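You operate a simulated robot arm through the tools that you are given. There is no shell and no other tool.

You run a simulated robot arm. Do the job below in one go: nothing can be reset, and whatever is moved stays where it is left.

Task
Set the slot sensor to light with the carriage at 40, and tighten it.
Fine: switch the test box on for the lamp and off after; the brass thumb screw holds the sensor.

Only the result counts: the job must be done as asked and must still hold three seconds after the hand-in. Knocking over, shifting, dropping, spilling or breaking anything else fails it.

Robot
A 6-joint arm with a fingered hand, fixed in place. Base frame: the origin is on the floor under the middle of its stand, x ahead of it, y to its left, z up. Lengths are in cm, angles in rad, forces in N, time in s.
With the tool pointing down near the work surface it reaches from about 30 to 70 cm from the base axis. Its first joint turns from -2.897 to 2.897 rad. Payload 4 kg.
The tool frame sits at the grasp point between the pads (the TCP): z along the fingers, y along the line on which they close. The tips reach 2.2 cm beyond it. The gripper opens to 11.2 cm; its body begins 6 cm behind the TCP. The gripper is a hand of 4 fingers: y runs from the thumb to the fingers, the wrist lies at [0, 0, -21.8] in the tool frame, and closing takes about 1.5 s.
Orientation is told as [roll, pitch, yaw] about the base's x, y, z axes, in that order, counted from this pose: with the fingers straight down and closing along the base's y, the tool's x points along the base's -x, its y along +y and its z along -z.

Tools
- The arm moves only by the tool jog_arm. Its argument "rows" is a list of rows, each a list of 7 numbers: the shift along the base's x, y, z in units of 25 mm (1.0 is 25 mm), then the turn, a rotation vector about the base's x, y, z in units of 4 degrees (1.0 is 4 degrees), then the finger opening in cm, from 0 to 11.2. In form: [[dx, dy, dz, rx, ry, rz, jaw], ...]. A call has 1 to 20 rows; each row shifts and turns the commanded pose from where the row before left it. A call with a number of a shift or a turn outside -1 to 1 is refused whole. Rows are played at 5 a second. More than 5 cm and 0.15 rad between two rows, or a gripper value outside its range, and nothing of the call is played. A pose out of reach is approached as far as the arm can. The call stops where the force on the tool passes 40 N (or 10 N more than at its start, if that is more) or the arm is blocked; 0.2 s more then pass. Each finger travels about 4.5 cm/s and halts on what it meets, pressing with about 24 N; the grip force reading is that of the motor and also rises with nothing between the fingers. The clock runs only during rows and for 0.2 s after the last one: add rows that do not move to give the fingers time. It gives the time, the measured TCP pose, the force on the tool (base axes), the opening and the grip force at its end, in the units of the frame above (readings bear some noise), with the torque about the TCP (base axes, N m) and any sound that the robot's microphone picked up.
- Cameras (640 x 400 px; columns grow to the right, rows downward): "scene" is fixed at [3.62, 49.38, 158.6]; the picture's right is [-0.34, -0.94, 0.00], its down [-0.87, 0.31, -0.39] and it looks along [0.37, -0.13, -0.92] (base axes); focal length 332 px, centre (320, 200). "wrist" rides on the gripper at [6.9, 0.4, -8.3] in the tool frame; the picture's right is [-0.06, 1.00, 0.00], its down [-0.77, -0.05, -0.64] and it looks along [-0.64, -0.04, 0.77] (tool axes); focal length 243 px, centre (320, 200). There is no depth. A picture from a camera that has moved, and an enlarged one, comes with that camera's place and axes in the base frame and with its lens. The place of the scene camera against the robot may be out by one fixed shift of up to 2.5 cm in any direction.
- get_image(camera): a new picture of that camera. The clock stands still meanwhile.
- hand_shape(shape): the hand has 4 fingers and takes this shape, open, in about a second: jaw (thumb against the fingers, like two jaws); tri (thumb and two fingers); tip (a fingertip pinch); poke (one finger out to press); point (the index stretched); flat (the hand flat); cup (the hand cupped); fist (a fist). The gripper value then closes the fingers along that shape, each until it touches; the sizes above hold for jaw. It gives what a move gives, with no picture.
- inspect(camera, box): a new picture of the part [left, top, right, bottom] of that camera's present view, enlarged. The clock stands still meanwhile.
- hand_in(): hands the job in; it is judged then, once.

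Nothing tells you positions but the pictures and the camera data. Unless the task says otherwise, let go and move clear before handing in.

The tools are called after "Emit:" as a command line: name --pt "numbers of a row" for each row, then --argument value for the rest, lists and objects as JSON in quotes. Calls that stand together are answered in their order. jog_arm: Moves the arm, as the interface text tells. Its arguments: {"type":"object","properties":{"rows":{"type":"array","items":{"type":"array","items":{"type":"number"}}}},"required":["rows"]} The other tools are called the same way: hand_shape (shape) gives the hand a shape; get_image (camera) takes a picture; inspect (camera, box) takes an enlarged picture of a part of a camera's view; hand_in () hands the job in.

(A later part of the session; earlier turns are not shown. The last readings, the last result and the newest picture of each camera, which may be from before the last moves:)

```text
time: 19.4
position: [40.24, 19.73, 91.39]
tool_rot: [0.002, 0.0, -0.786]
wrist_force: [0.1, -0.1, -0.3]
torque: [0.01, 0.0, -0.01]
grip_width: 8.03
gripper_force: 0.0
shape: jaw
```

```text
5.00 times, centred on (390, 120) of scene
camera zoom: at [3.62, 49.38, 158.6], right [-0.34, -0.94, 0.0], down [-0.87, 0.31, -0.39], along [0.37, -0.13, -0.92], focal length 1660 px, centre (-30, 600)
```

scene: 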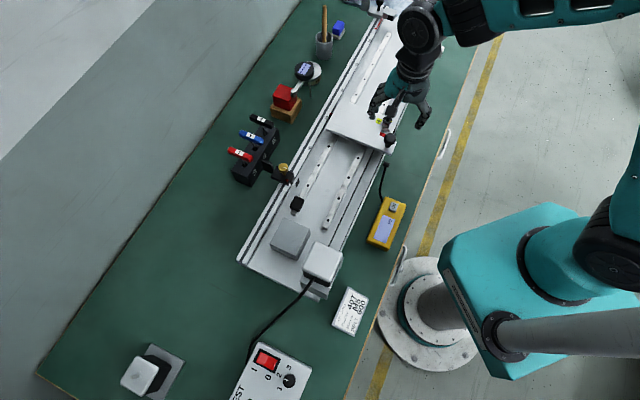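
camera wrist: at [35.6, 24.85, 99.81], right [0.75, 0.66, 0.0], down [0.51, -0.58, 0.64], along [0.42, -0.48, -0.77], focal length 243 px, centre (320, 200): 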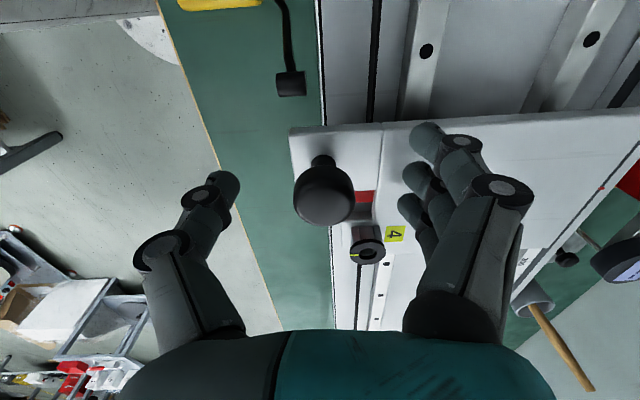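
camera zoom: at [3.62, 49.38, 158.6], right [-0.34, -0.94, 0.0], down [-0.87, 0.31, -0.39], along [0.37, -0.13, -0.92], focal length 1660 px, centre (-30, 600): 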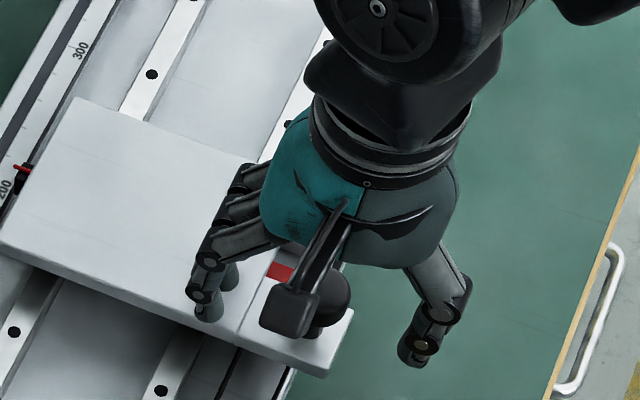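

The knob sits between thumb and fingers at the grasp point. Closing on it.

Emit:
jog_arm --pt "0 0 0 0 0 0 6" --pt "0 0 0 0 0 0 4.5" --pt "0 0 0 0 0 0 3.5" --pt "0 0 0 0 0 0 2.5" --pt "0 0 0 0 0 0 2" --pt "0 0 0 0 0 0 2" --pt "0 0 0 0 0 0 2" --pt "0 0 0 0 0 0 2"

Emit:
get_image --camera "wrist"

```text
time: 21.2
position: [40.11, 19.74, 91.42]
tool_rot: [0.0, 0.0, -0.785]
wrist_force: [1.2, 0.8, -0.1]
torque: [0.0, 0.0, -0.04]
grip_width: 2.05
gripper_force: 0.1
shape: jaw
```

```text
taken
camera wrist: at [35.6, 24.85, 99.84], right [0.75, 0.66, 0.0], down [0.51, -0.58, 0.64], along [0.42, -0.48, -0.77], focal length 243 px, centre (320, 200)
```

wrist: 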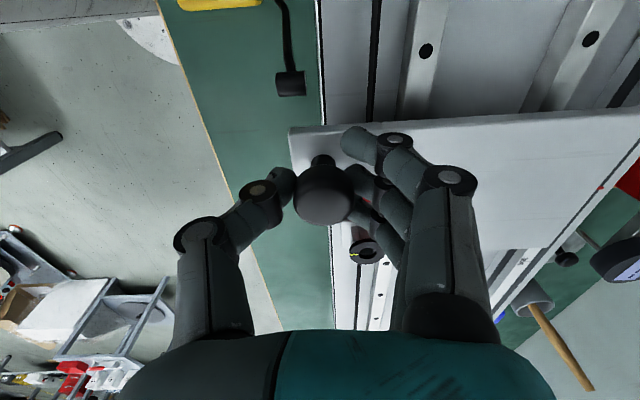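

The fingers seem to be just at the knob with no pressing yet, so I'll close further until the grip force shows.

Emit:
jog_arm --pt "0 0 0 0 0 0 1.6" --pt "0 0 0 0 0 0 1.2" --pt "0 0 0 0 0 0 0.8" --pt "0 0 0 0 0 0 0.4" --pt "0 0 0 0 0 0 0.4"

Emit:
get_image --camera "wrist"

Emit:
inspect --camera "scene" --box '[340, 80, 440, 160]'

```text
time: 22.4
position: [40.08, 19.53, 91.4]
tool_rot: [-0.005, 0.001, -0.787]
wrist_force: [-6.7, -8.1, -9.9]
torque: [0.01, 0.0, -0.01]
grip_width: 0.21
gripper_force: 23.5
shape: jaw
```

```text
taken
camera wrist: at [35.51, 24.75, 99.75], right [0.75, 0.66, -0.01], down [0.51, -0.57, 0.64], along [0.42, -0.48, -0.77], focal length 243 px, centre (320, 200)
```

wrist: 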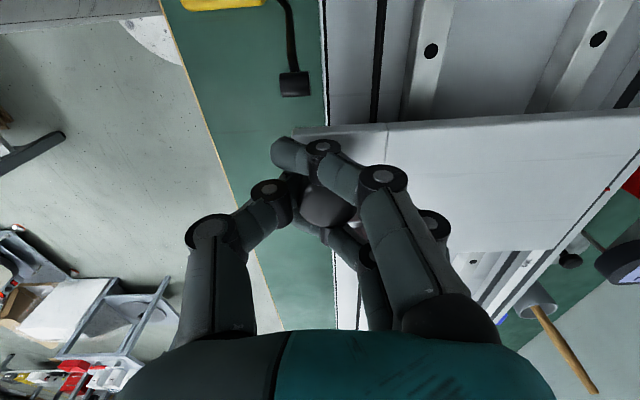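

```text
5.00 times, centred on (390, 120) of scene
camera zoom: at [3.62, 49.38, 158.6], right [-0.34, -0.94, 0.0], down [-0.87, 0.31, -0.39], along [0.37, -0.13, -0.92], focal length 1660 px, centre (-30, 600)
```

zoom: 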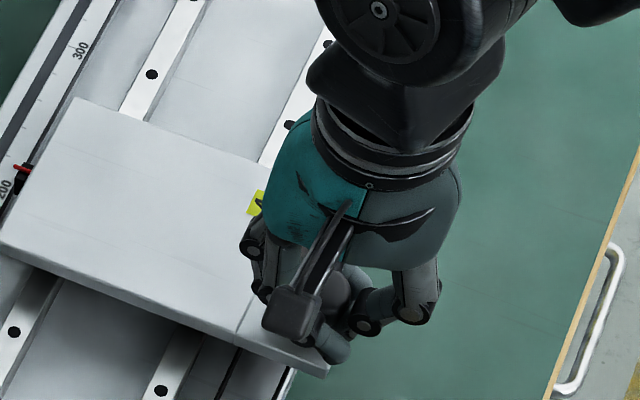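

The hand now cages the knob (grip 23.5 N). I'll slide the carriage a little along the rail first and watch the force.

Emit:
jog_arm --pt "-0.1 0.1 0 0 0 0 0.4" --pt "-0.14 0.14 0 0 0 0 0.4" --pt "-0.14 0.14 0 0 0 0 0.4" --pt "-0.14 0.14 0 0 0 0 0.4" --pt "-0.14 0.14 0 0 0 0 0.4"

Emit:
inspect --camera "scene" --box '[310, 80, 430, 170]'

```text
time: 23.6
position: [38.4, 21.21, 91.41]
tool_rot: [0.0, 0.0, -0.786]
wrist_force: [-8.5, -15.9, -11.3]
torque: [-0.04, 0.02, -0.03]
grip_width: 0.2
gripper_force: 24.1
shape: jaw
```

```text
4.44 times, centred on (370, 125) of scene
camera zoom: at [3.62, 49.38, 158.6], right [-0.34, -0.94, 0.0], down [-0.87, 0.31, -0.39], along [0.37, -0.13, -0.92], focal length 1475 px, centre (98, 533)
```

zoom: 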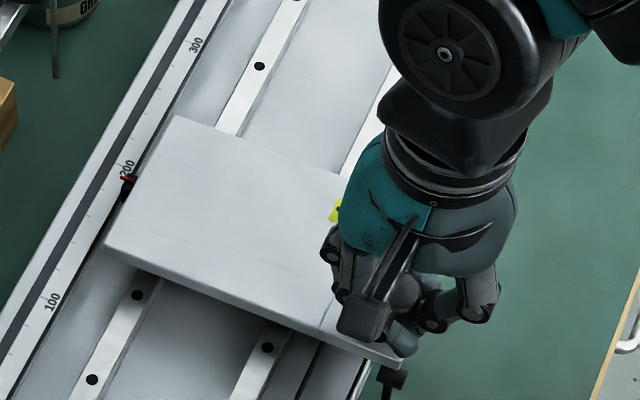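

The carriage slides freely, with about 5 N of drag. The rail direction is closer to (0.715, -0.699), so I'll follow that and stop just before the pointer wire reaches the probe.

Emit:
jog_arm --pt "-0.145 0.138 0 0 0 0 0.4" --pt "-0.145 0.138 0 0 0 0 0.4" --pt "-0.145 0.138 0 0 0 0 0.4" --pt "-0.145 0.138 0 0 0 0 0.4" --pt "-0.145 0.138 0 0 0 0 0.4" --pt "-0.145 0.138 0 0 0 0 0.4"

Emit:
get_image --camera "wrist"

Emit:
inspect --camera "scene" --box '[300, 100, 420, 190]'

```text
time: 25.0
position: [36.45, 23.4, 91.37]
tool_rot: [0.001, 0.0, -0.785]
wrist_force: [-6.3, -13.4, -8.2]
torque: [-0.03, 0.04, 0.0]
grip_width: 0.15
gripper_force: 23.8
shape: jaw
```

```text
taken
camera wrist: at [31.86, 28.48, 99.74], right [0.75, 0.66, 0.0], down [0.51, -0.58, 0.64], along [0.42, -0.48, -0.77], focal length 243 px, centre (320, 200)
```

wrist: 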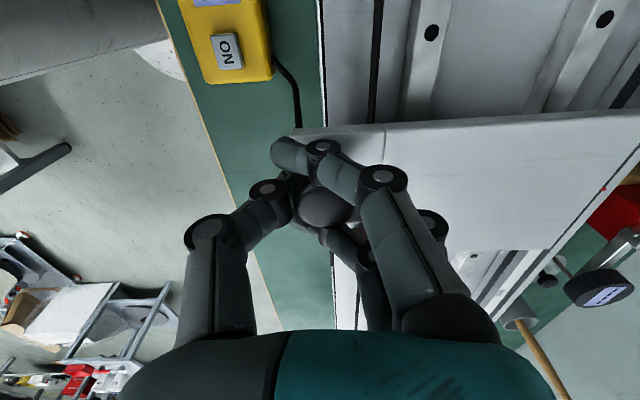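

```text
4.44 times, centred on (360, 145) of scene
camera zoom: at [3.62, 49.38, 158.6], right [-0.34, -0.94, 0.0], down [-0.87, 0.31, -0.39], along [0.37, -0.13, -0.92], focal length 1475 px, centre (142, 444)
```

zoom: 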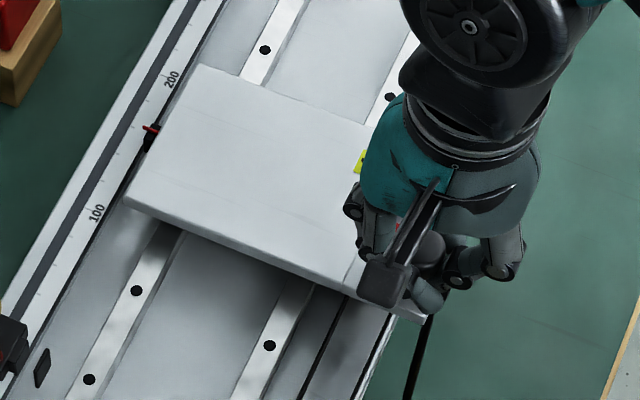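

The plate has passed over the probe without contact. I'll continue slowly while the pointer wire passes it.

Emit:
jog_arm --pt "-0.086 0.083 0 0 0 0 0.4" --pt "-0.086 0.083 0 0 0 0 0.4" --pt "-0.086 0.083 0 0 0 0 0.4" --pt "-0.086 0.083 0 0 0 0 0.4" --pt "-0.086 0.083 0 0 0 0 0.4" --pt "-0.086 0.083 0 0 0 0 0.4" --pt "-0.086 0.083 0 0 0 0 0.4" --pt "-0.086 0.083 0 0 0 0 0.4" --pt "-0.086 0.083 0 0 0 0 0.4" --pt "-0.086 0.083 0 0 0 0 0.4"

Emit:
get_image --camera "scene"

Emit:
inspect --camera "scene" --box '[320, 120, 420, 250]'

```text
time: 27.2
position: [34.27, 25.39, 91.26]
tool_rot: [0.0, 0.0, -0.786]
wrist_force: [-7.8, -14.5, -7.7]
torque: [-0.08, -0.02, 0.0]
grip_width: 0.2
gripper_force: 23.7
shape: jaw
```

```text
taken
```

scene: 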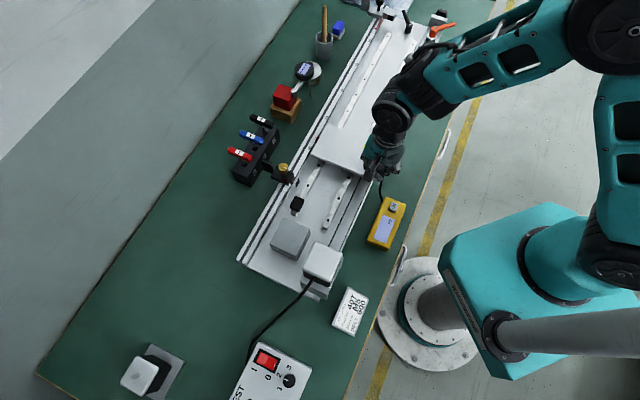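

```text
3.08 times, centred on (370, 185) of scene
camera zoom: at [3.62, 49.38, 158.6], right [-0.34, -0.94, 0.0], down [-0.87, 0.31, -0.39], along [0.37, -0.13, -0.92], focal length 1021 px, centre (166, 246)
```

zoom: 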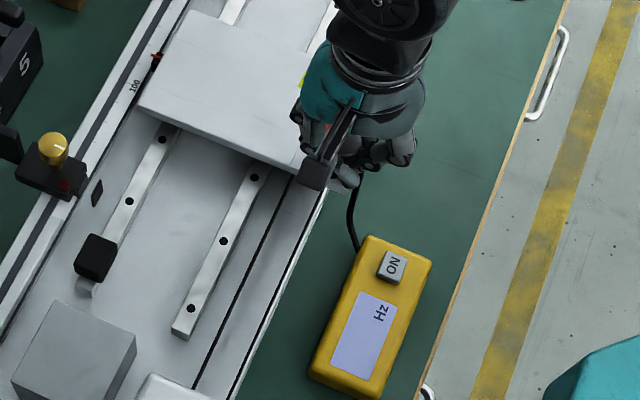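

No contact so far, with the pointer near 125. Continuing another 6 cm.

Emit:
jog_arm --pt "-0.143 0.14 0 0 0 0 0.4" --pt "-0.143 0.14 0 0 0 0 0.4" --pt "-0.143 0.14 0 0 0 0 0.4" --pt "-0.143 0.14 0 0 0 0 0.4" --pt "-0.143 0.14 0 0 0 0 0.4" --pt "-0.143 0.14 0 0 0 0 0.4" --pt "-0.143 0.14 0 0 0 0 0.4" --pt "-0.143 0.14 0 0 0 0 0.4" --pt "-0.143 0.14 0 0 0 0 0.4" --pt "-0.143 0.14 0 0 0 0 0.4" --pt "-0.143 0.14 0 0 0 0 0.4" --pt "-0.143 0.14 0 0 0 0 0.4"

Emit:
inspect --camera "scene" --box '[270, 120, 430, 250]'

Emit:
inspect --camera "scene" --box '[270, 140, 334, 180]'

```text
time: 29.8
position: [30.02, 29.75, 91.18]
tool_rot: [0.0, -0.001, -0.785]
wrist_force: [-5.1, -11.7, -8.1]
torque: [0.02, -0.01, -0.01]
grip_width: 0.17
gripper_force: 24.3
shape: jaw
```

```text
3.08 times, centred on (350, 185) of scene
camera zoom: at [3.62, 49.38, 158.6], right [-0.34, -0.94, 0.0], down [-0.87, 0.31, -0.39], along [0.37, -0.13, -0.92], focal length 1021 px, centre (228, 246)
```

zoom: 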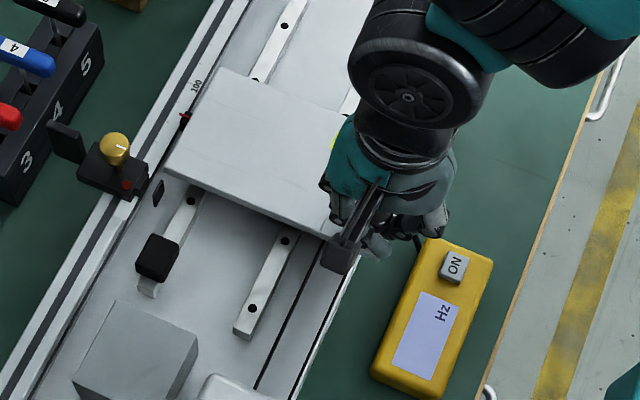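

```text
10.00 times, centred on (302, 160) of scene
camera zoom: at [3.62, 49.38, 158.6], right [-0.34, -0.94, 0.0], down [-0.87, 0.31, -0.39], along [0.37, -0.13, -0.92], focal length 3320 px, centre (500, 600)
```

zoom: 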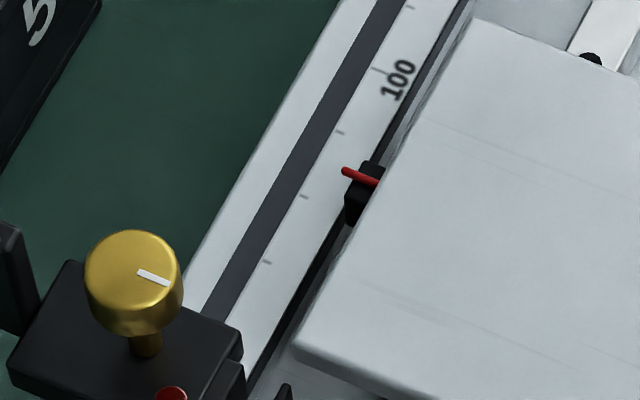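

By displacement, the pointer is now near 63 (14.3 cm moved). I'll move the remaining 2.4 cm, then release and measure the pointer squarely.

Emit:
jog_arm --pt "-0.135 0.132 0 0 0 0 0.4" --pt "-0.135 0.132 0 0 0 0 0.4" --pt "-0.135 0.132 0 0 0 0 0.4" --pt "-0.135 0.132 0 0 0 0 0.4" --pt "-0.135 0.132 0 0 0 0 0.4" --pt "0 0 0 0 0 0 0.4"

Emit:
inspect --camera "scene" --box '[260, 150, 324, 190]'

Emit:
get_image --camera "wrist"

```text
time: 31.2
position: [28.45, 31.31, 91.36]
tool_rot: [-0.001, -0.001, -0.784]
wrist_force: [-5.0, -11.1, -8.6]
torque: [-0.01, 0.0, 0.0]
grip_width: 0.15
gripper_force: 23.8
shape: jaw
```

```text
10.00 times, centred on (292, 170) of scene
camera zoom: at [3.62, 49.38, 158.6], right [-0.34, -0.94, 0.0], down [-0.87, 0.31, -0.39], along [0.37, -0.13, -0.92], focal length 3320 px, centre (600, 500)
```

zoom: 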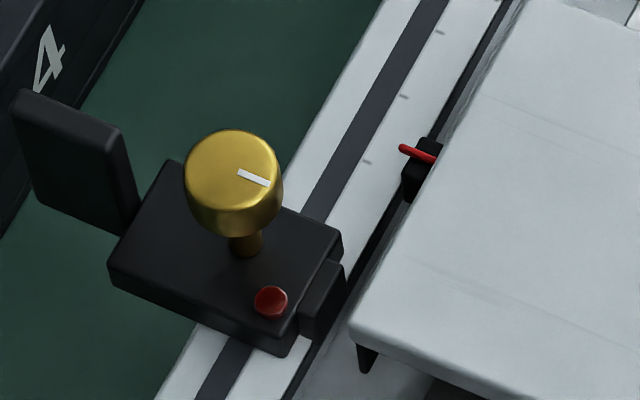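

```text
taken
camera wrist: at [23.79, 36.47, 99.71], right [0.75, 0.66, 0.0], down [0.51, -0.58, 0.64], along [0.42, -0.48, -0.77], focal length 243 px, centre (320, 200)
```

wrist: 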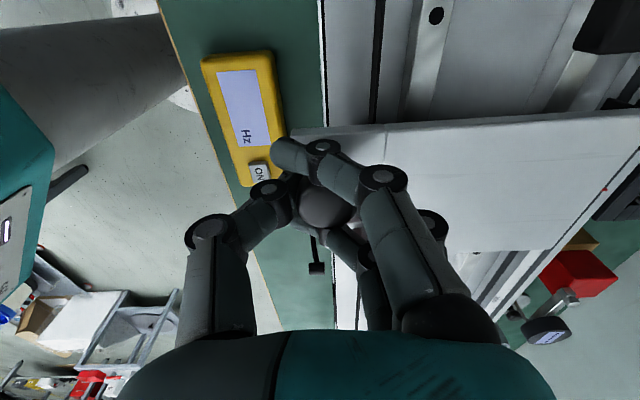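

The pointer reads roughly 41–42. I'll let go of the knob gently and get a square view of the pointer and scale.

Emit:
jog_arm --pt "0 0 0 0 0 0 1.5" --pt "0 0 0 0 0 0 3" --pt "0 0 0 0 0 0 4.5" --pt "0 0 0 0 0 0 6" --pt "0 0 0 0 0 0 8" --pt "0 0 0 0 0 0 9" --pt "0 0 0 0 0 0 9" --pt "0 0 0.8 0 0 0 9" --pt "0 0 0.9 0 0 0 9" --pt "0 0 0.9 0 0 0 9" --pt "0 0 0.9 0 0 0 9"

Emit:
get_image --camera "wrist"

Emit:
get_image --camera "scene"

Emit:
inspect --camera "scene" --box '[260, 150, 324, 190]'

```text
time: 33.6
position: [28.29, 31.29, 100.3]
tool_rot: [0.0, 0.0, -0.784]
wrist_force: [-0.4, 0.2, 0.7]
torque: [0.01, -0.01, -0.02]
grip_width: 8.99
gripper_force: 0.1
shape: jaw
```

```text
taken
camera wrist: at [23.76, 36.42, 108.64], right [0.75, 0.66, 0.0], down [0.51, -0.58, 0.64], along [0.42, -0.48, -0.77], focal length 243 px, centre (320, 200)
```

wrist: 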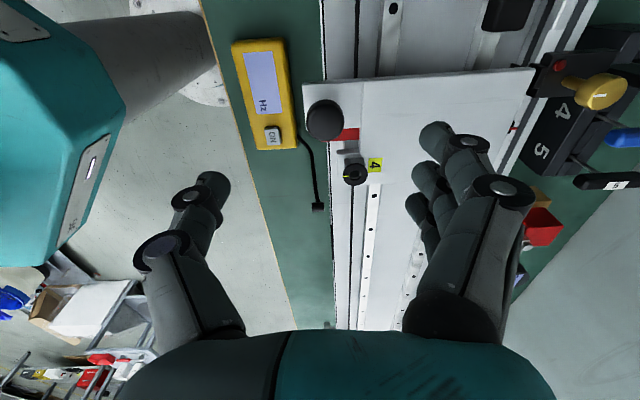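

```text
taken
```

scene: 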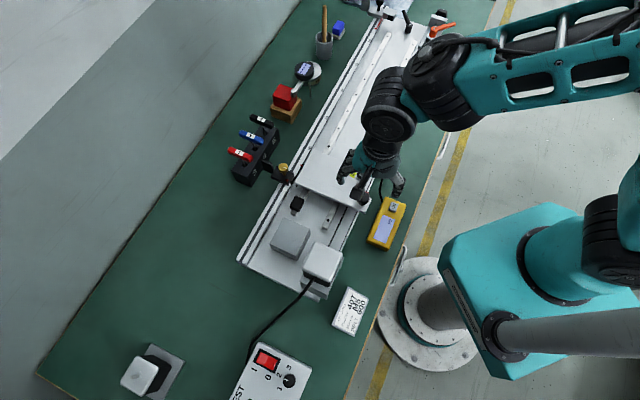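

```text
10.00 times, centred on (292, 170) of scene
camera zoom: at [3.62, 49.38, 158.6], right [-0.34, -0.94, 0.0], down [-0.87, 0.31, -0.39], along [0.37, -0.13, -0.92], focal length 3320 px, centre (600, 500)
```

zoom: 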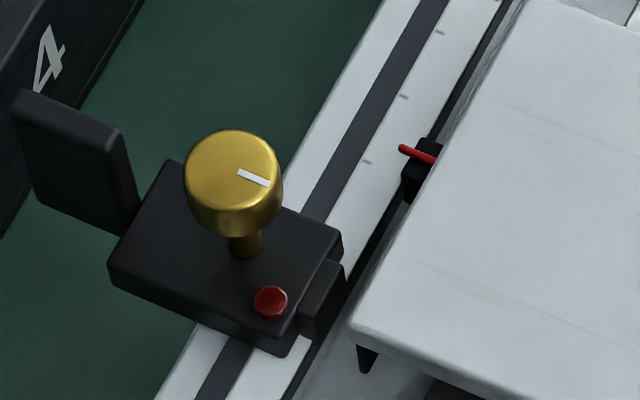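

The carriage stayed put on release. Now I'll swing to the square view (yaw ≈ +45.7°) centred on the sensor-side pointer.

Emit:
jog_arm --pt "0.13 0.06 -0.028 0 0 0.984 11" --pt "0.13 0.06 -0.028 0 0 0.984 11" --pt "0.13 0.06 -0.028 0 0 0.984 11" --pt "0.13 0.06 -0.028 0 0 0.984 11" --pt "0.13 0.06 -0.028 0 0 0.984 11" --pt "0.13 0.06 -0.028 0 0 0.984 11" --pt "0.13 0.06 -0.028 0 0 0.984 11" --pt "0.13 0.06 -0.028 0 0 0.984 11" --pt "0.13 0.06 -0.028 0 0 0.984 11" --pt "0.13 0.06 -0.028 0 0 0.984 11" --pt "0.13 0.06 -0.028 0 0 0.984 11" --pt "0.13 0.06 -0.028 0 0 0.984 11"

Emit:
jog_arm --pt "0.13 0.06 -0.028 0 0 0.984 11" --pt "0.13 0.06 -0.028 0 0 0.984 11" --pt "0.13 0.06 -0.028 0 0 0.984 11" --pt "0.13 0.06 -0.028 0 0 0.984 11" --pt "0.13 0.06 -0.028 0 0 0.984 11" --pt "0.13 0.06 -0.028 0 0 0.984 11" --pt "0.13 0.06 -0.028 0 0 0.984 11" --pt "0.13 0.06 -0.028 0 0 0.984 11" --pt "0.13 0.06 -0.028 0 0 0.984 11" --pt "0.13 0.06 -0.028 0 0 0.984 11" --pt "0.13 0.06 -0.028 0 0 0.984 11"

Emit:
get_image --camera "wrist"

Emit:
inspect --camera "wrist" --box '[270, 150, 400, 230]'

Emit:
inspect --camera "wrist" --box '[300, 180, 348, 210]'

```text
time: 36.2
position: [31.93, 32.98, 99.34]
tool_rot: [-0.001, -0.001, 0.041]
wrist_force: [-0.6, -0.3, -0.7]
torque: [-0.03, 0.01, 0.04]
grip_width: 10.98
gripper_force: 0.0
shape: jaw
```

```text
time: 38.6
position: [35.72, 34.88, 98.53]
tool_rot: [0.001, 0.001, 0.795]
wrist_force: [-0.4, -0.2, 0.0]
torque: [-0.01, -0.04, 0.0]
grip_width: 10.98
gripper_force: 0.1
shape: jaw
```

```text
taken
camera wrist: at [30.52, 30.12, 106.82], right [-0.67, 0.74, 0.0], down [0.57, 0.51, 0.64], along [0.48, 0.43, -0.77], focal length 243 px, centre (320, 200)
```

wrist: 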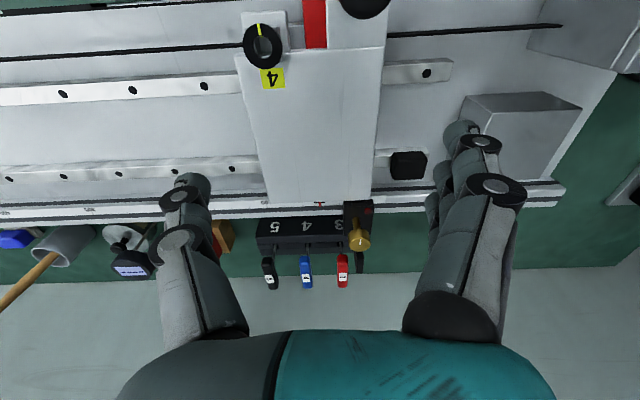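

```text
4.92 times, centred on (335, 190) of wrist
camera zoom: at [30.52, 30.12, 106.82], right [-0.67, 0.74, 0.0], down [0.57, 0.51, 0.64], along [0.48, 0.43, -0.77], focal length 1194 px, centre (246, 249)
```

zoom: 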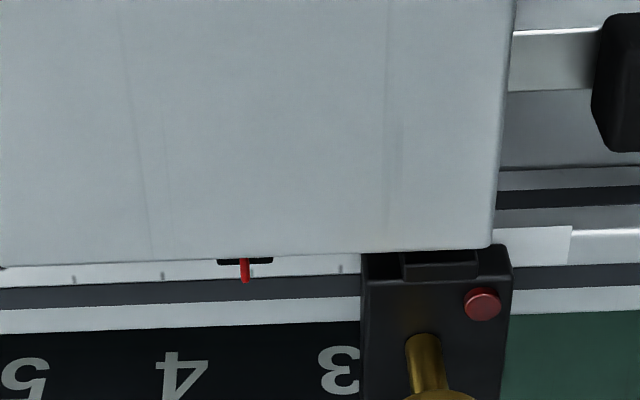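

```text
13.33 times, centred on (324, 195) of wrist
camera zoom: at [30.52, 30.12, 106.82], right [-0.67, 0.74, 0.0], down [0.57, 0.51, 0.64], along [0.48, 0.43, -0.77], focal length 3235 px, centre (267, 267)
```

zoom: 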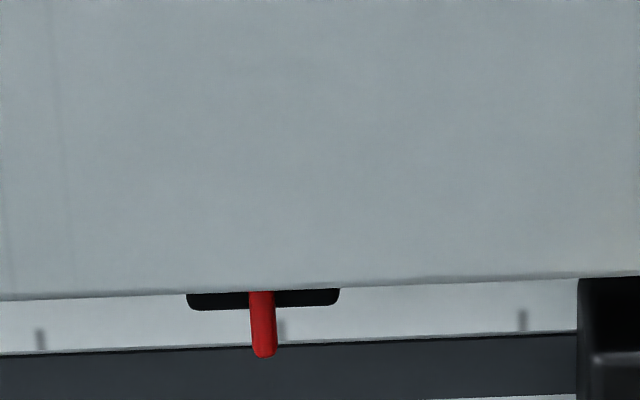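

Ticks in this view are 60 (x=40), 40 (x=282) and 20 (x=522), and the pointer at x=263 reads about 41.6. Taking off the slight parallax of the raised pointer gives about 41.1. I'll go back, regrip the knob and nudge the carriage about 1.1 mm.

Emit:
jog_arm --pt "-0.13 -0.06 0.028 0 0 -0.984 9" --pt "-0.13 -0.06 0.028 0 0 -0.984 9" --pt "-0.13 -0.06 0.028 0 0 -0.984 9" --pt "-0.13 -0.06 0.028 0 0 -0.984 9" --pt "-0.13 -0.06 0.028 0 0 -0.984 9" --pt "-0.13 -0.06 0.028 0 0 -0.984 9" --pt "-0.13 -0.06 0.028 0 0 -0.984 9" --pt "-0.13 -0.06 0.028 0 0 -0.984 9" --pt "-0.13 -0.06 0.028 0 0 -0.984 9" --pt "-0.13 -0.06 0.028 0 0 -0.984 9" --pt "-0.13 -0.06 0.028 0 0 -0.984 9" --pt "-0.13 -0.06 0.028 0 0 -0.984 9"

Emit:
jog_arm --pt "-0.13 -0.06 0.028 0 0 -0.984 9" --pt "-0.13 -0.06 0.028 0 0 -0.984 9" --pt "-0.13 -0.06 0.028 0 0 -0.984 9" --pt "-0.13 -0.06 0.028 0 0 -0.984 9" --pt "-0.13 -0.06 0.028 0 0 -0.984 9" --pt "-0.13 -0.06 0.028 0 0 -0.984 9" --pt "-0.13 -0.06 0.028 0 0 -0.984 9" --pt "-0.13 -0.06 0.028 0 0 -0.984 9" --pt "-0.13 -0.06 0.028 0 0 -0.984 9" --pt "-0.13 -0.06 0.028 0 0 -0.984 9" --pt "-0.13 -0.06 0.028 0 0 -0.984 9" --pt "0 0 0 0 0 0 9"

Emit:
get_image --camera "wrist"

```text
time: 41.2
position: [31.88, 32.96, 99.24]
tool_rot: [-0.001, 0.0, -0.03]
wrist_force: [0.1, -0.7, -0.2]
torque: [0.04, 0.0, -0.01]
grip_width: 9.05
gripper_force: 0.2
shape: jaw
```

```text
time: 43.8
position: [28.33, 31.4, 100.03]
tool_rot: [0.001, -0.001, -0.787]
wrist_force: [0.5, -0.2, -0.2]
torque: [0.01, -0.01, 0.0]
grip_width: 9.03
gripper_force: 0.1
shape: jaw
```

```text
taken
camera wrist: at [23.8, 36.48, 108.43], right [0.75, 0.66, 0.0], down [0.51, -0.58, 0.64], along [0.42, -0.48, -0.77], focal length 243 px, centre (320, 200)
```

wrist: 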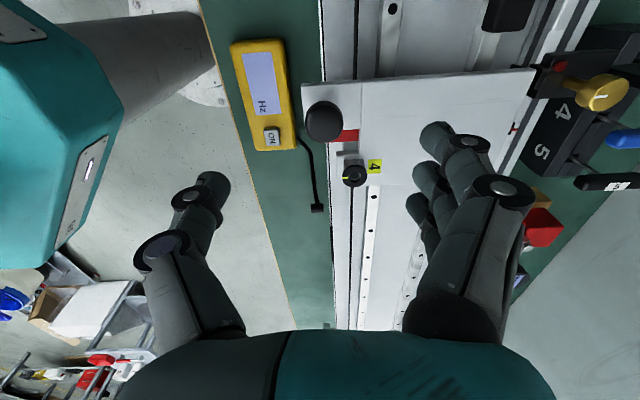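

The knob is again directly below. Descending and regripping.

Emit:
jog_arm --pt "0 0 -0.85 0 0 0 8" --pt "0 0 -0.85 0 0 0 8" --pt "0 0 -0.85 0 0 0 8" --pt "0 0 -0.85 0 0 0 8" --pt "0 0 0 0 0 0 8" --pt "0 0 0 0 0 0 6" --pt "0 0 0 0 0 0 4.5" --pt "0 0 0 0 0 0 3" --pt "0 0 0 0 0 0 2" --pt "0 0 0 0 0 0 1.2" --pt "0 0 0 0 0 0 0.4" --pt "0 0 0 0 0 0 0.4" --pt "0 0 0 0 0 0 0.4"

Emit:
inspect --camera "scene" --box '[282, 155, 314, 175]'

```text
time: 46.6
position: [28.31, 31.21, 91.56]
tool_rot: [-0.006, 0.0, -0.785]
wrist_force: [-7.0, -8.3, -11.1]
torque: [-0.03, 0.07, -0.04]
grip_width: 0.38
gripper_force: 23.6
shape: jaw
```

```text
16.00 times, centred on (298, 165) of scene
camera zoom: at [3.62, 49.38, 158.6], right [-0.34, -0.94, 0.0], down [-0.87, 0.31, -0.39], along [0.37, -0.13, -0.92], focal length 5311 px, centre (672, 760)
```

zoom: 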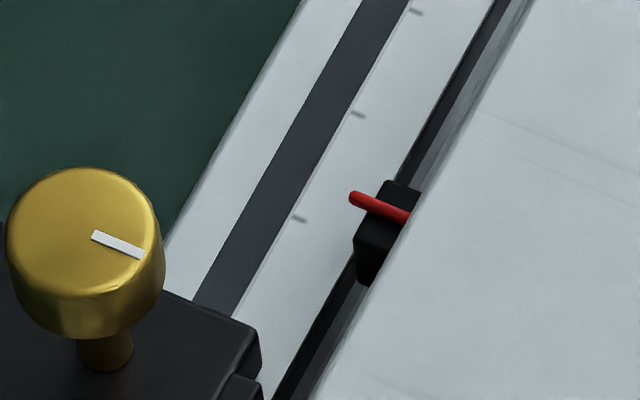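

The scene view gives about 6 px per mm at this zoom. I'll nudge and watch the pointer shift by roughly 6–7 px.

Emit:
jog_arm --pt "-0.02 0.0195 0 0 0 0 0.4" --pt "-0.02 0.0195 0 0 0 0 0.4" --pt "0 0 0 0 0 0 0.4"

Emit:
inspect --camera "scene" --box '[282, 155, 314, 175]'

```text
time: 47.4
position: [28.15, 31.43, 91.5]
tool_rot: [-0.002, 0.001, -0.785]
wrist_force: [-6.0, -13.1, -15.1]
torque: [-0.08, 0.13, -0.03]
grip_width: 0.33
gripper_force: 24.1
shape: jaw
```

```text
16.00 times, centred on (298, 165) of scene
camera zoom: at [3.62, 49.38, 158.6], right [-0.34, -0.94, 0.0], down [-0.87, 0.31, -0.39], along [0.37, -0.13, -0.92], focal length 5311 px, centre (672, 760)
```

zoom: 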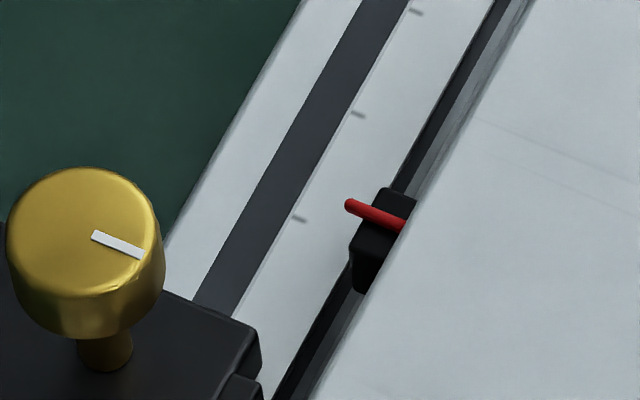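

The pointer moved about 1.4 mm, so it should now read 39.6–40. Releasing and checking squarely again.

Emit:
jog_arm --pt "0 0 0 0 0 0 1.5" --pt "0 0 0 0 0 0 3" --pt "0 0 0 0 0 0 4.5" --pt "0 0 0 0 0 0 6" --pt "0 0 0 0 0 0 8" --pt "0 0 0 0 0 0 9" --pt "0 0 0 0 0 0 9" --pt "0 0 0.8 0 0 0 9" --pt "0 0 0.9 0 0 0 9" --pt "0 0 0.9 0 0 0 9" --pt "0 0 0.9 0 0 0 9"

Emit:
jog_arm --pt "0.13 0.06 -0.028 0 0 0.984 11" --pt "0.13 0.06 -0.028 0 0 0.984 11" --pt "0.13 0.06 -0.028 0 0 0.984 11" --pt "0.13 0.06 -0.028 0 0 0.984 11" --pt "0.13 0.06 -0.028 0 0 0.984 11" --pt "0.13 0.06 -0.028 0 0 0.984 11" --pt "0.13 0.06 -0.028 0 0 0.984 11" --pt "0.13 0.06 -0.028 0 0 0.984 11" --pt "0.13 0.06 -0.028 0 0 0.984 11" --pt "0.13 0.06 -0.028 0 0 0.984 11" --pt "0.13 0.06 -0.028 0 0 0.984 11" --pt "0.13 0.06 -0.028 0 0 0.984 11"

Emit:
jog_arm --pt "0.13 0.06 -0.028 0 0 0.984 11" --pt "0.13 0.06 -0.028 0 0 0.984 11" --pt "0.13 0.06 -0.028 0 0 0.984 11" --pt "0.13 0.06 -0.028 0 0 0.984 11" --pt "0.13 0.06 -0.028 0 0 0.984 11" --pt "0.13 0.06 -0.028 0 0 0.984 11" --pt "0.13 0.06 -0.028 0 0 0.984 11" --pt "0.13 0.06 -0.028 0 0 0.984 11" --pt "0.13 0.06 -0.028 0 0 0.984 11" --pt "0.13 0.06 -0.028 0 0 0.984 11" --pt "0.13 0.06 -0.028 0 0 0.984 11"

Emit:
inspect --camera "wrist" --box '[300, 180, 348, 210]'

Emit:
inspect --camera "wrist" --box '[310, 190, 390, 280]'

Emit:
inspect --camera "scene" --box '[282, 155, 314, 175]'

```text
time: 49.8
position: [28.3, 31.25, 100.4]
tool_rot: [0.001, 0.001, -0.785]
wrist_force: [0.3, -0.2, 0.6]
torque: [0.0, -0.01, -0.01]
grip_width: 8.97
gripper_force: 0.0
shape: jaw
```

```text
time: 52.4
position: [32.03, 33.29, 99.57]
tool_rot: [-0.001, 0.001, 0.04]
wrist_force: [-0.2, 0.3, -1.1]
torque: [0.0, 0.01, -0.03]
grip_width: 10.96
gripper_force: 0.1
shape: jaw
```

```text
time: 54.8
position: [35.58, 34.94, 98.56]
tool_rot: [-0.002, 0.002, 0.796]
wrist_force: [0.5, 0.0, 0.1]
torque: [0.01, -0.03, -0.04]
grip_width: 10.98
gripper_force: 0.1
shape: jaw
```

```text
13.33 times, centred on (324, 195) of wrist
camera zoom: at [30.51, 30.21, 107.03], right [-0.67, 0.74, 0.0], down [0.57, 0.51, 0.64], along [0.48, 0.43, -0.77], focal length 3235 px, centre (267, 267)
```

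zoom: 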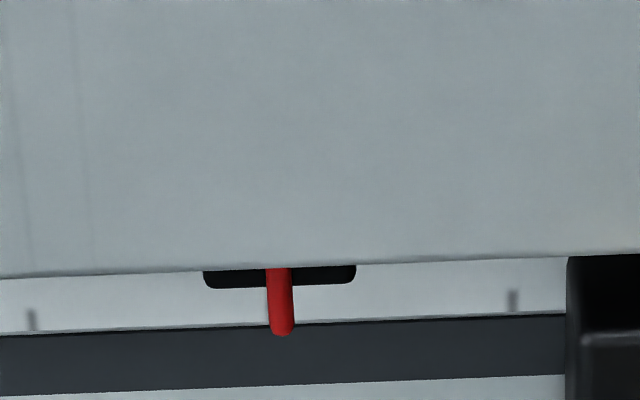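

```text
4.44 times, centred on (350, 235) of wrist
camera zoom: at [30.51, 30.21, 107.03], right [-0.67, 0.74, 0.0], down [0.57, 0.51, 0.64], along [0.48, 0.43, -0.77], focal length 1078 px, centre (187, 44)
```

zoom: 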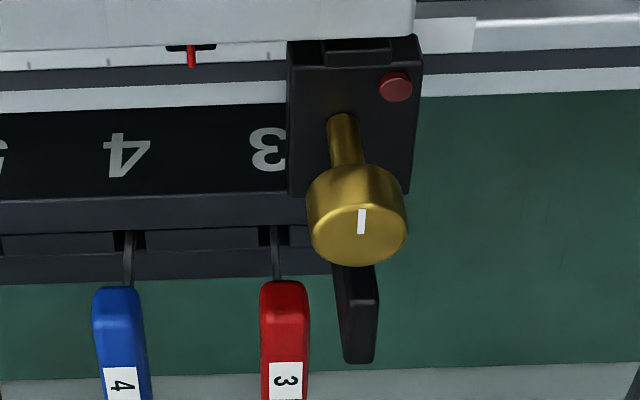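

```text
16.00 times, centred on (298, 165) of scene
camera zoom: at [3.62, 49.38, 158.6], right [-0.34, -0.94, 0.0], down [-0.87, 0.31, -0.39], along [0.37, -0.13, -0.92], focal length 5311 px, centre (672, 760)
```

zoom: 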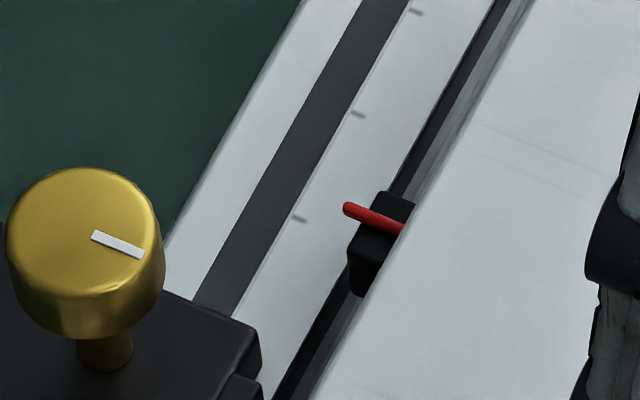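

Now the 60 and 20 ticks are at x=31 and 512, so 40 is at about 271 and the pointer at 280. With parallax the reading is about 38.8, because letting go dragged the carriage slightly. I'll push it back about 1.2 mm one-sidedly, with closed fingers on the low-scale side of the knob, which avoids any release effect.

Emit:
jog_arm --pt "-0.1965 0.0045 0.03 0 0 -0.984 9" --pt "-0.1965 0.0045 0.03 0 0 -0.984 8" --pt "-0.1965 0.0045 0.03 0 0 -0.984 7" --pt "-0.1965 0.0045 0.03 0 0 -0.984 6" --pt "-0.1965 0.0045 0.03 0 0 -0.984 5" --pt "-0.1965 0.0045 0.03 0 0 -0.984 4" --pt "-0.1965 0.0045 0.03 0 0 -0.984 3" --pt "-0.1965 0.0045 0.03 0 0 -0.984 2" --pt "-0.1965 0.0045 0.03 0 0 -0.984 1" --pt "-0.1965 0.0045 0.03 0 0 -0.984 0" --pt "-0.1965 0.0045 0.03 0 0 -0.984 0" --pt "-0.1965 0.0045 0.03 0 0 -0.984 0"

Emit:
jog_arm --pt "-0.1965 0.0045 0.026 0 0 -0.984 0" --pt "-0.1965 0.0045 0.026 0 0 -0.984 0" --pt "-0.1965 0.0045 0.026 0 0 -0.984 0" --pt "-0.1965 0.0045 0.026 0 0 -0.984 0" --pt "-0.1965 0.0045 0.026 0 0 -0.984 0" --pt "-0.1965 0.0045 0.026 0 0 -0.984 0" --pt "-0.1965 0.0045 0.026 0 0 -0.984 0" --pt "-0.1965 0.0045 0.026 0 0 -0.984 0" --pt "-0.1965 0.0045 0.026 0 0 -0.984 0" --pt "-0.1965 0.0045 0.026 0 0 -0.984 0" --pt "-0.1965 0.0045 0.026 0 0 -0.984 0" --pt "0 0 0 0 0 0 0"

Emit:
get_image --camera "wrist"

Emit:
get_image --camera "scene"

```text
time: 57.4
position: [29.79, 35.0, 99.76]
tool_rot: [0.0, -0.001, -0.03]
wrist_force: [0.1, 0.6, -0.5]
torque: [0.03, 0.02, 0.0]
grip_width: 0.0
gripper_force: 23.4
shape: jaw
```

```text
time: 60.0
position: [24.33, 35.06, 100.4]
tool_rot: [-0.002, -0.001, -0.787]
wrist_force: [0.1, 0.0, -0.5]
torque: [0.0, 0.01, -0.01]
grip_width: 0.0
gripper_force: 24.1
shape: jaw
```

```text
taken
camera wrist: at [19.76, 40.2, 108.82], right [0.75, 0.66, 0.0], down [0.51, -0.58, 0.64], along [0.42, -0.48, -0.77], focal length 243 px, centre (320, 200)
```

wrist: 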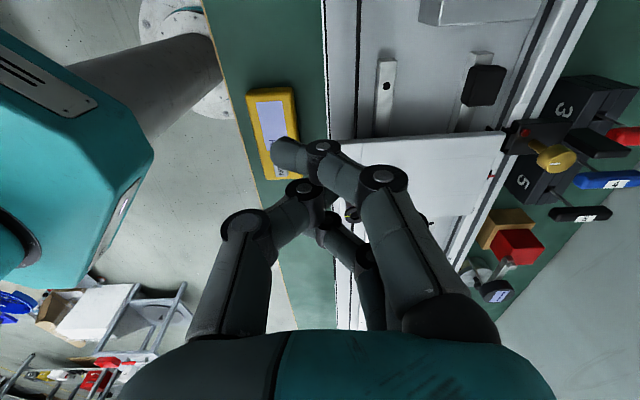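

```text
taken
```

scene: 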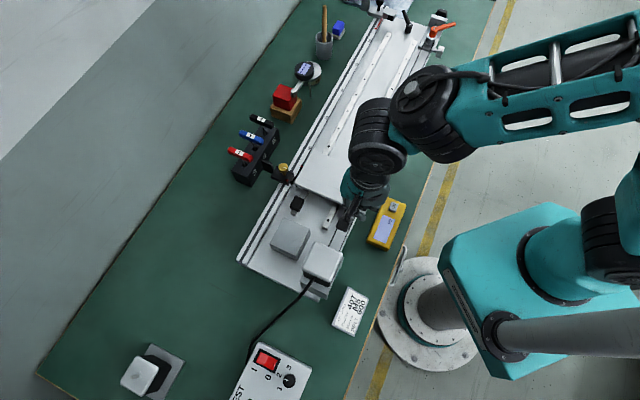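

The closed fingers are on the low-scale side of the knob. I'll descend to knob height and creep toward it.

Emit:
jog_arm --pt "0 0 -0.9 0 0 0 0" --pt "0 0 -0.9 0 0 0 0" --pt "0 0 -0.9 0 0 0 0" --pt "0 0 -0.85 0 0 0 0" --pt "0.1 -0.098 0 0 0 0 0" --pt "0.1 -0.098 0 0 0 0 0" --pt "0 0 0 0 0 0 0"

Emit:
get_image --camera "wrist"

Emit:
inspect --camera "scene" --box '[282, 155, 314, 175]'

Emit:
inspect --camera "scene" --box '[300, 170, 400, 240]'

```text
time: 61.6
position: [24.71, 34.59, 91.68]
tool_rot: [0.001, 0.001, -0.785]
wrist_force: [-0.2, 0.7, 1.3]
torque: [-0.02, -0.03, 0.0]
grip_width: 0.01
gripper_force: 24.2
shape: jaw
```

```text
taken
camera wrist: at [20.11, 39.77, 99.99], right [0.75, 0.66, 0.0], down [0.51, -0.58, 0.64], along [0.42, -0.48, -0.77], focal length 243 px, centre (320, 200)
```

wrist: 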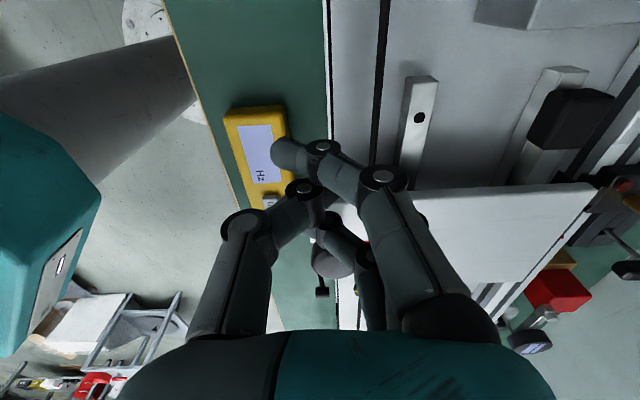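

```text
16.00 times, centred on (298, 165) of scene
camera zoom: at [3.62, 49.38, 158.6], right [-0.34, -0.94, 0.0], down [-0.87, 0.31, -0.39], along [0.37, -0.13, -0.92], focal length 5311 px, centre (672, 760)
```

zoom: 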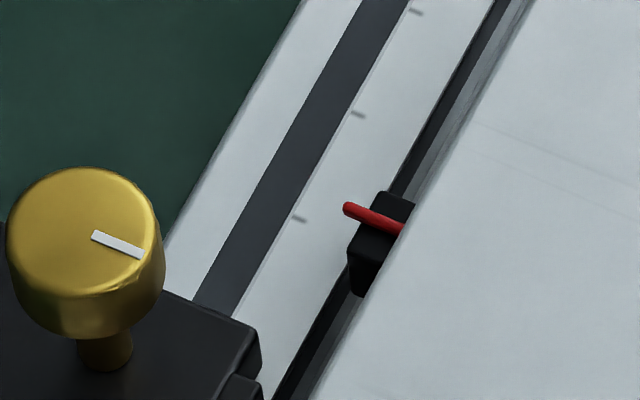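

```text
5.71 times, centred on (350, 205) of scene
camera zoom: at [3.62, 49.38, 158.6], right [-0.34, -0.94, 0.0], down [-0.87, 0.31, -0.39], along [0.37, -0.13, -0.92], focal length 1897 px, centre (149, 171)
```

zoom: 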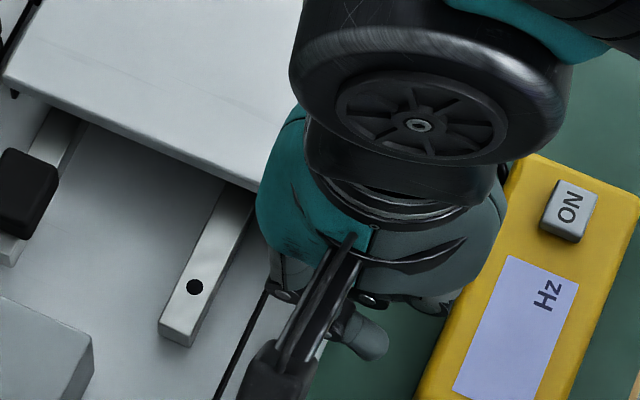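

Emit:
jog_arm --pt "0.043 -0.042 0 0 0 0 0" --pt "0.043 -0.042 0 0 0 0 0" --pt "0.043 -0.042 0 0 0 0 0" --pt "0 0 0 0 0 0 0"

Emit:
inspect --camera "scene" --box '[282, 155, 314, 175]'

Emit:
inspect --camera "wrist" --box '[280, 190, 400, 300]'

```text
time: 62.6
position: [25.05, 34.27, 91.67]
tool_rot: [0.0, 0.002, -0.785]
wrist_force: [-0.2, -0.6, -0.2]
torque: [0.01, 0.04, 0.01]
grip_width: 0.01
gripper_force: 24.5
shape: jaw
```

```text
16.00 times, centred on (298, 165) of scene
camera zoom: at [3.62, 49.38, 158.6], right [-0.34, -0.94, 0.0], down [-0.87, 0.31, -0.39], along [0.37, -0.13, -0.92], focal length 5311 px, centre (672, 760)
```

zoom: 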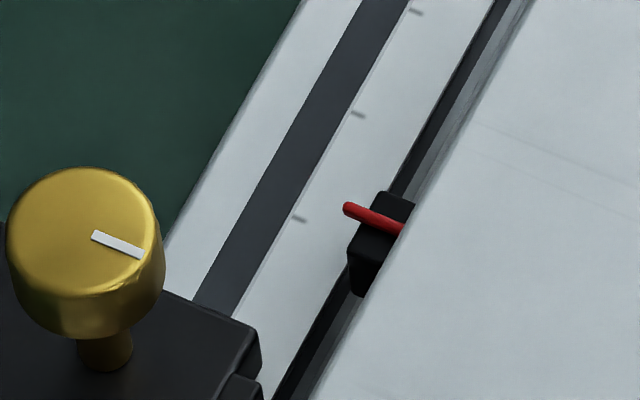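

```text
3.64 times, centred on (340, 245) of wrist
camera zoom: at [20.51, 39.41, 99.97], right [0.75, 0.66, 0.0], down [0.51, -0.58, 0.64], along [0.42, -0.48, -0.77], focal length 882 px, centre (247, 36)
```

zoom: 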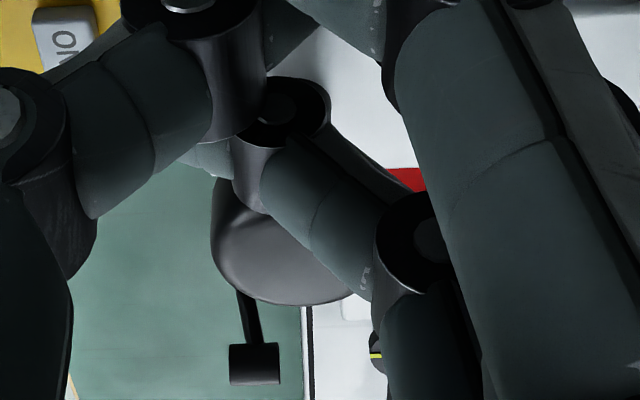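

Emit:
jog_arm --pt "0.029 -0.028 0 0 0 0 0" --pt "0.029 -0.028 0 0 0 0 0" --pt "0.029 -0.028 0 0 0 0 0" --pt "0 0 0 0 0 0 0"

Emit:
inspect --camera "scene" --box '[282, 155, 314, 175]'

```text
time: 63.6
position: [25.34, 34.08, 91.53]
tool_rot: [0.002, 0.0, -0.784]
wrist_force: [0.0, -0.3, -0.5]
torque: [0.03, 0.01, -0.03]
grip_width: 0.0
gripper_force: 23.3
shape: jaw
```

```text
16.00 times, centred on (298, 165) of scene
camera zoom: at [3.62, 49.38, 158.6], right [-0.34, -0.94, 0.0], down [-0.87, 0.31, -0.39], along [0.37, -0.13, -0.92], focal length 5311 px, centre (672, 760)
```

zoom: 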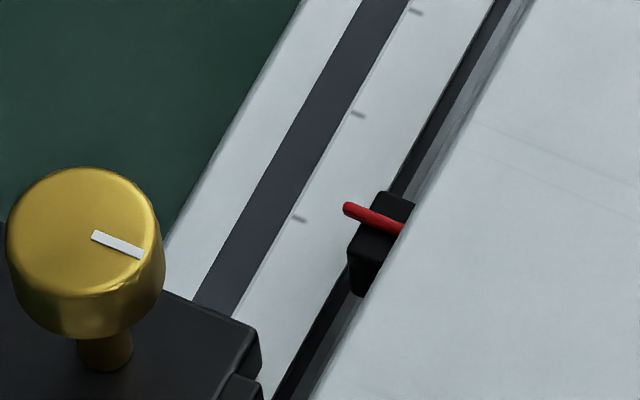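

Emit:
jog_arm --pt "0.029 -0.028 0 0 0 0 0" --pt "0.029 -0.028 0 0 0 0 0" --pt "0.029 -0.028 0 0 0 0 0" --pt "0 0 0 0 0 0 0"

Emit:
inspect --camera "scene" --box '[282, 155, 314, 175]'

Emit:
inspect --camera "wrist" --box '[280, 190, 400, 300]'

```text
time: 64.6
position: [25.6, 33.91, 91.58]
tool_rot: [-0.002, 0.003, -0.784]
wrist_force: [-3.6, 3.6, 0.0]
torque: [-0.01, -0.01, 0.02]
grip_width: 0.0
gripper_force: 24.6
shape: jaw
```

```text
16.00 times, centred on (298, 165) of scene
camera zoom: at [3.62, 49.38, 158.6], right [-0.34, -0.94, 0.0], down [-0.87, 0.31, -0.39], along [0.37, -0.13, -0.92], focal length 5311 px, centre (672, 760)
```

zoom: 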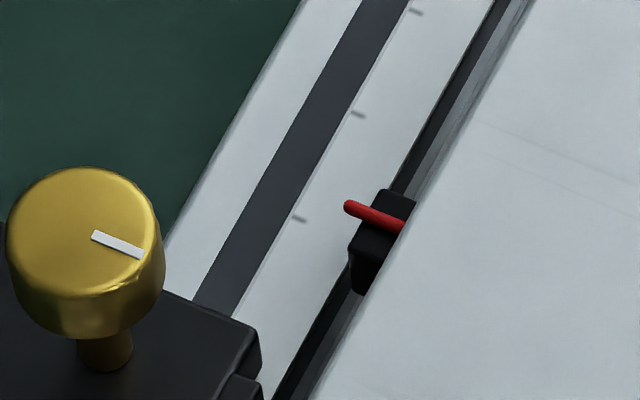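

```text
3.64 times, centred on (340, 245) of wrist
camera zoom: at [20.95, 39.02, 99.99], right [0.75, 0.66, 0.0], down [0.51, -0.58, 0.64], along [0.42, -0.48, -0.77], focal length 882 px, centre (247, 36)
```

zoom: 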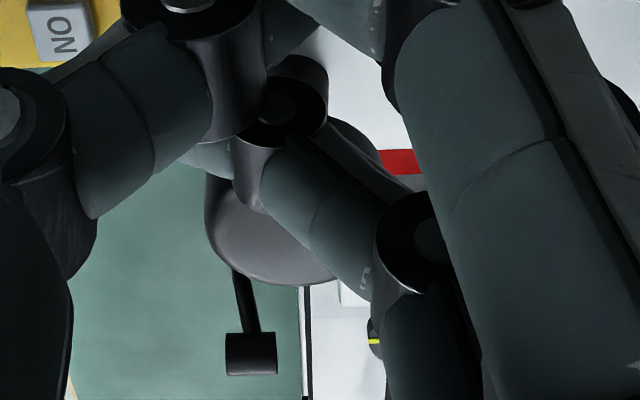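

Contact at about 5 N and the carriage has started to move (about 0.3 mm). One more 0.9 mm push.

Emit:
jog_arm --pt "0.013 -0.0126 0 0 0 0 0" --pt "0.013 -0.0126 0 0 0 0 0" --pt "0 0 0 0 0 0 0"

Emit:
inspect --camera "scene" --box '[282, 155, 314, 175]'

```text
time: 65.4
position: [25.7, 33.73, 91.56]
tool_rot: [0.0, 0.0, -0.784]
wrist_force: [-3.7, 2.9, -1.3]
torque: [0.01, 0.03, 0.05]
grip_width: 0.02
gripper_force: 24.4
shape: jaw
```

```text
16.00 times, centred on (298, 165) of scene
camera zoom: at [3.62, 49.38, 158.6], right [-0.34, -0.94, 0.0], down [-0.87, 0.31, -0.39], along [0.37, -0.13, -0.92], focal length 5311 px, centre (672, 760)
```

zoom: 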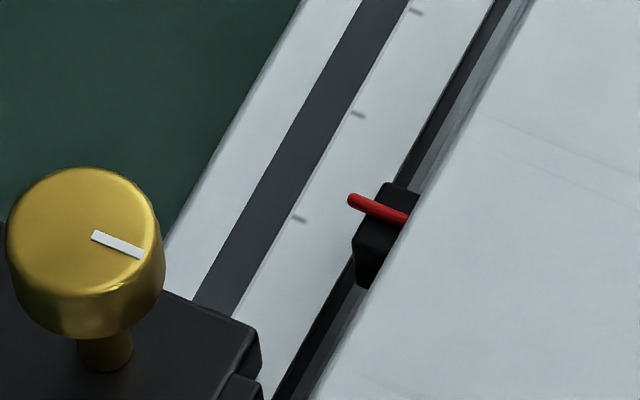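

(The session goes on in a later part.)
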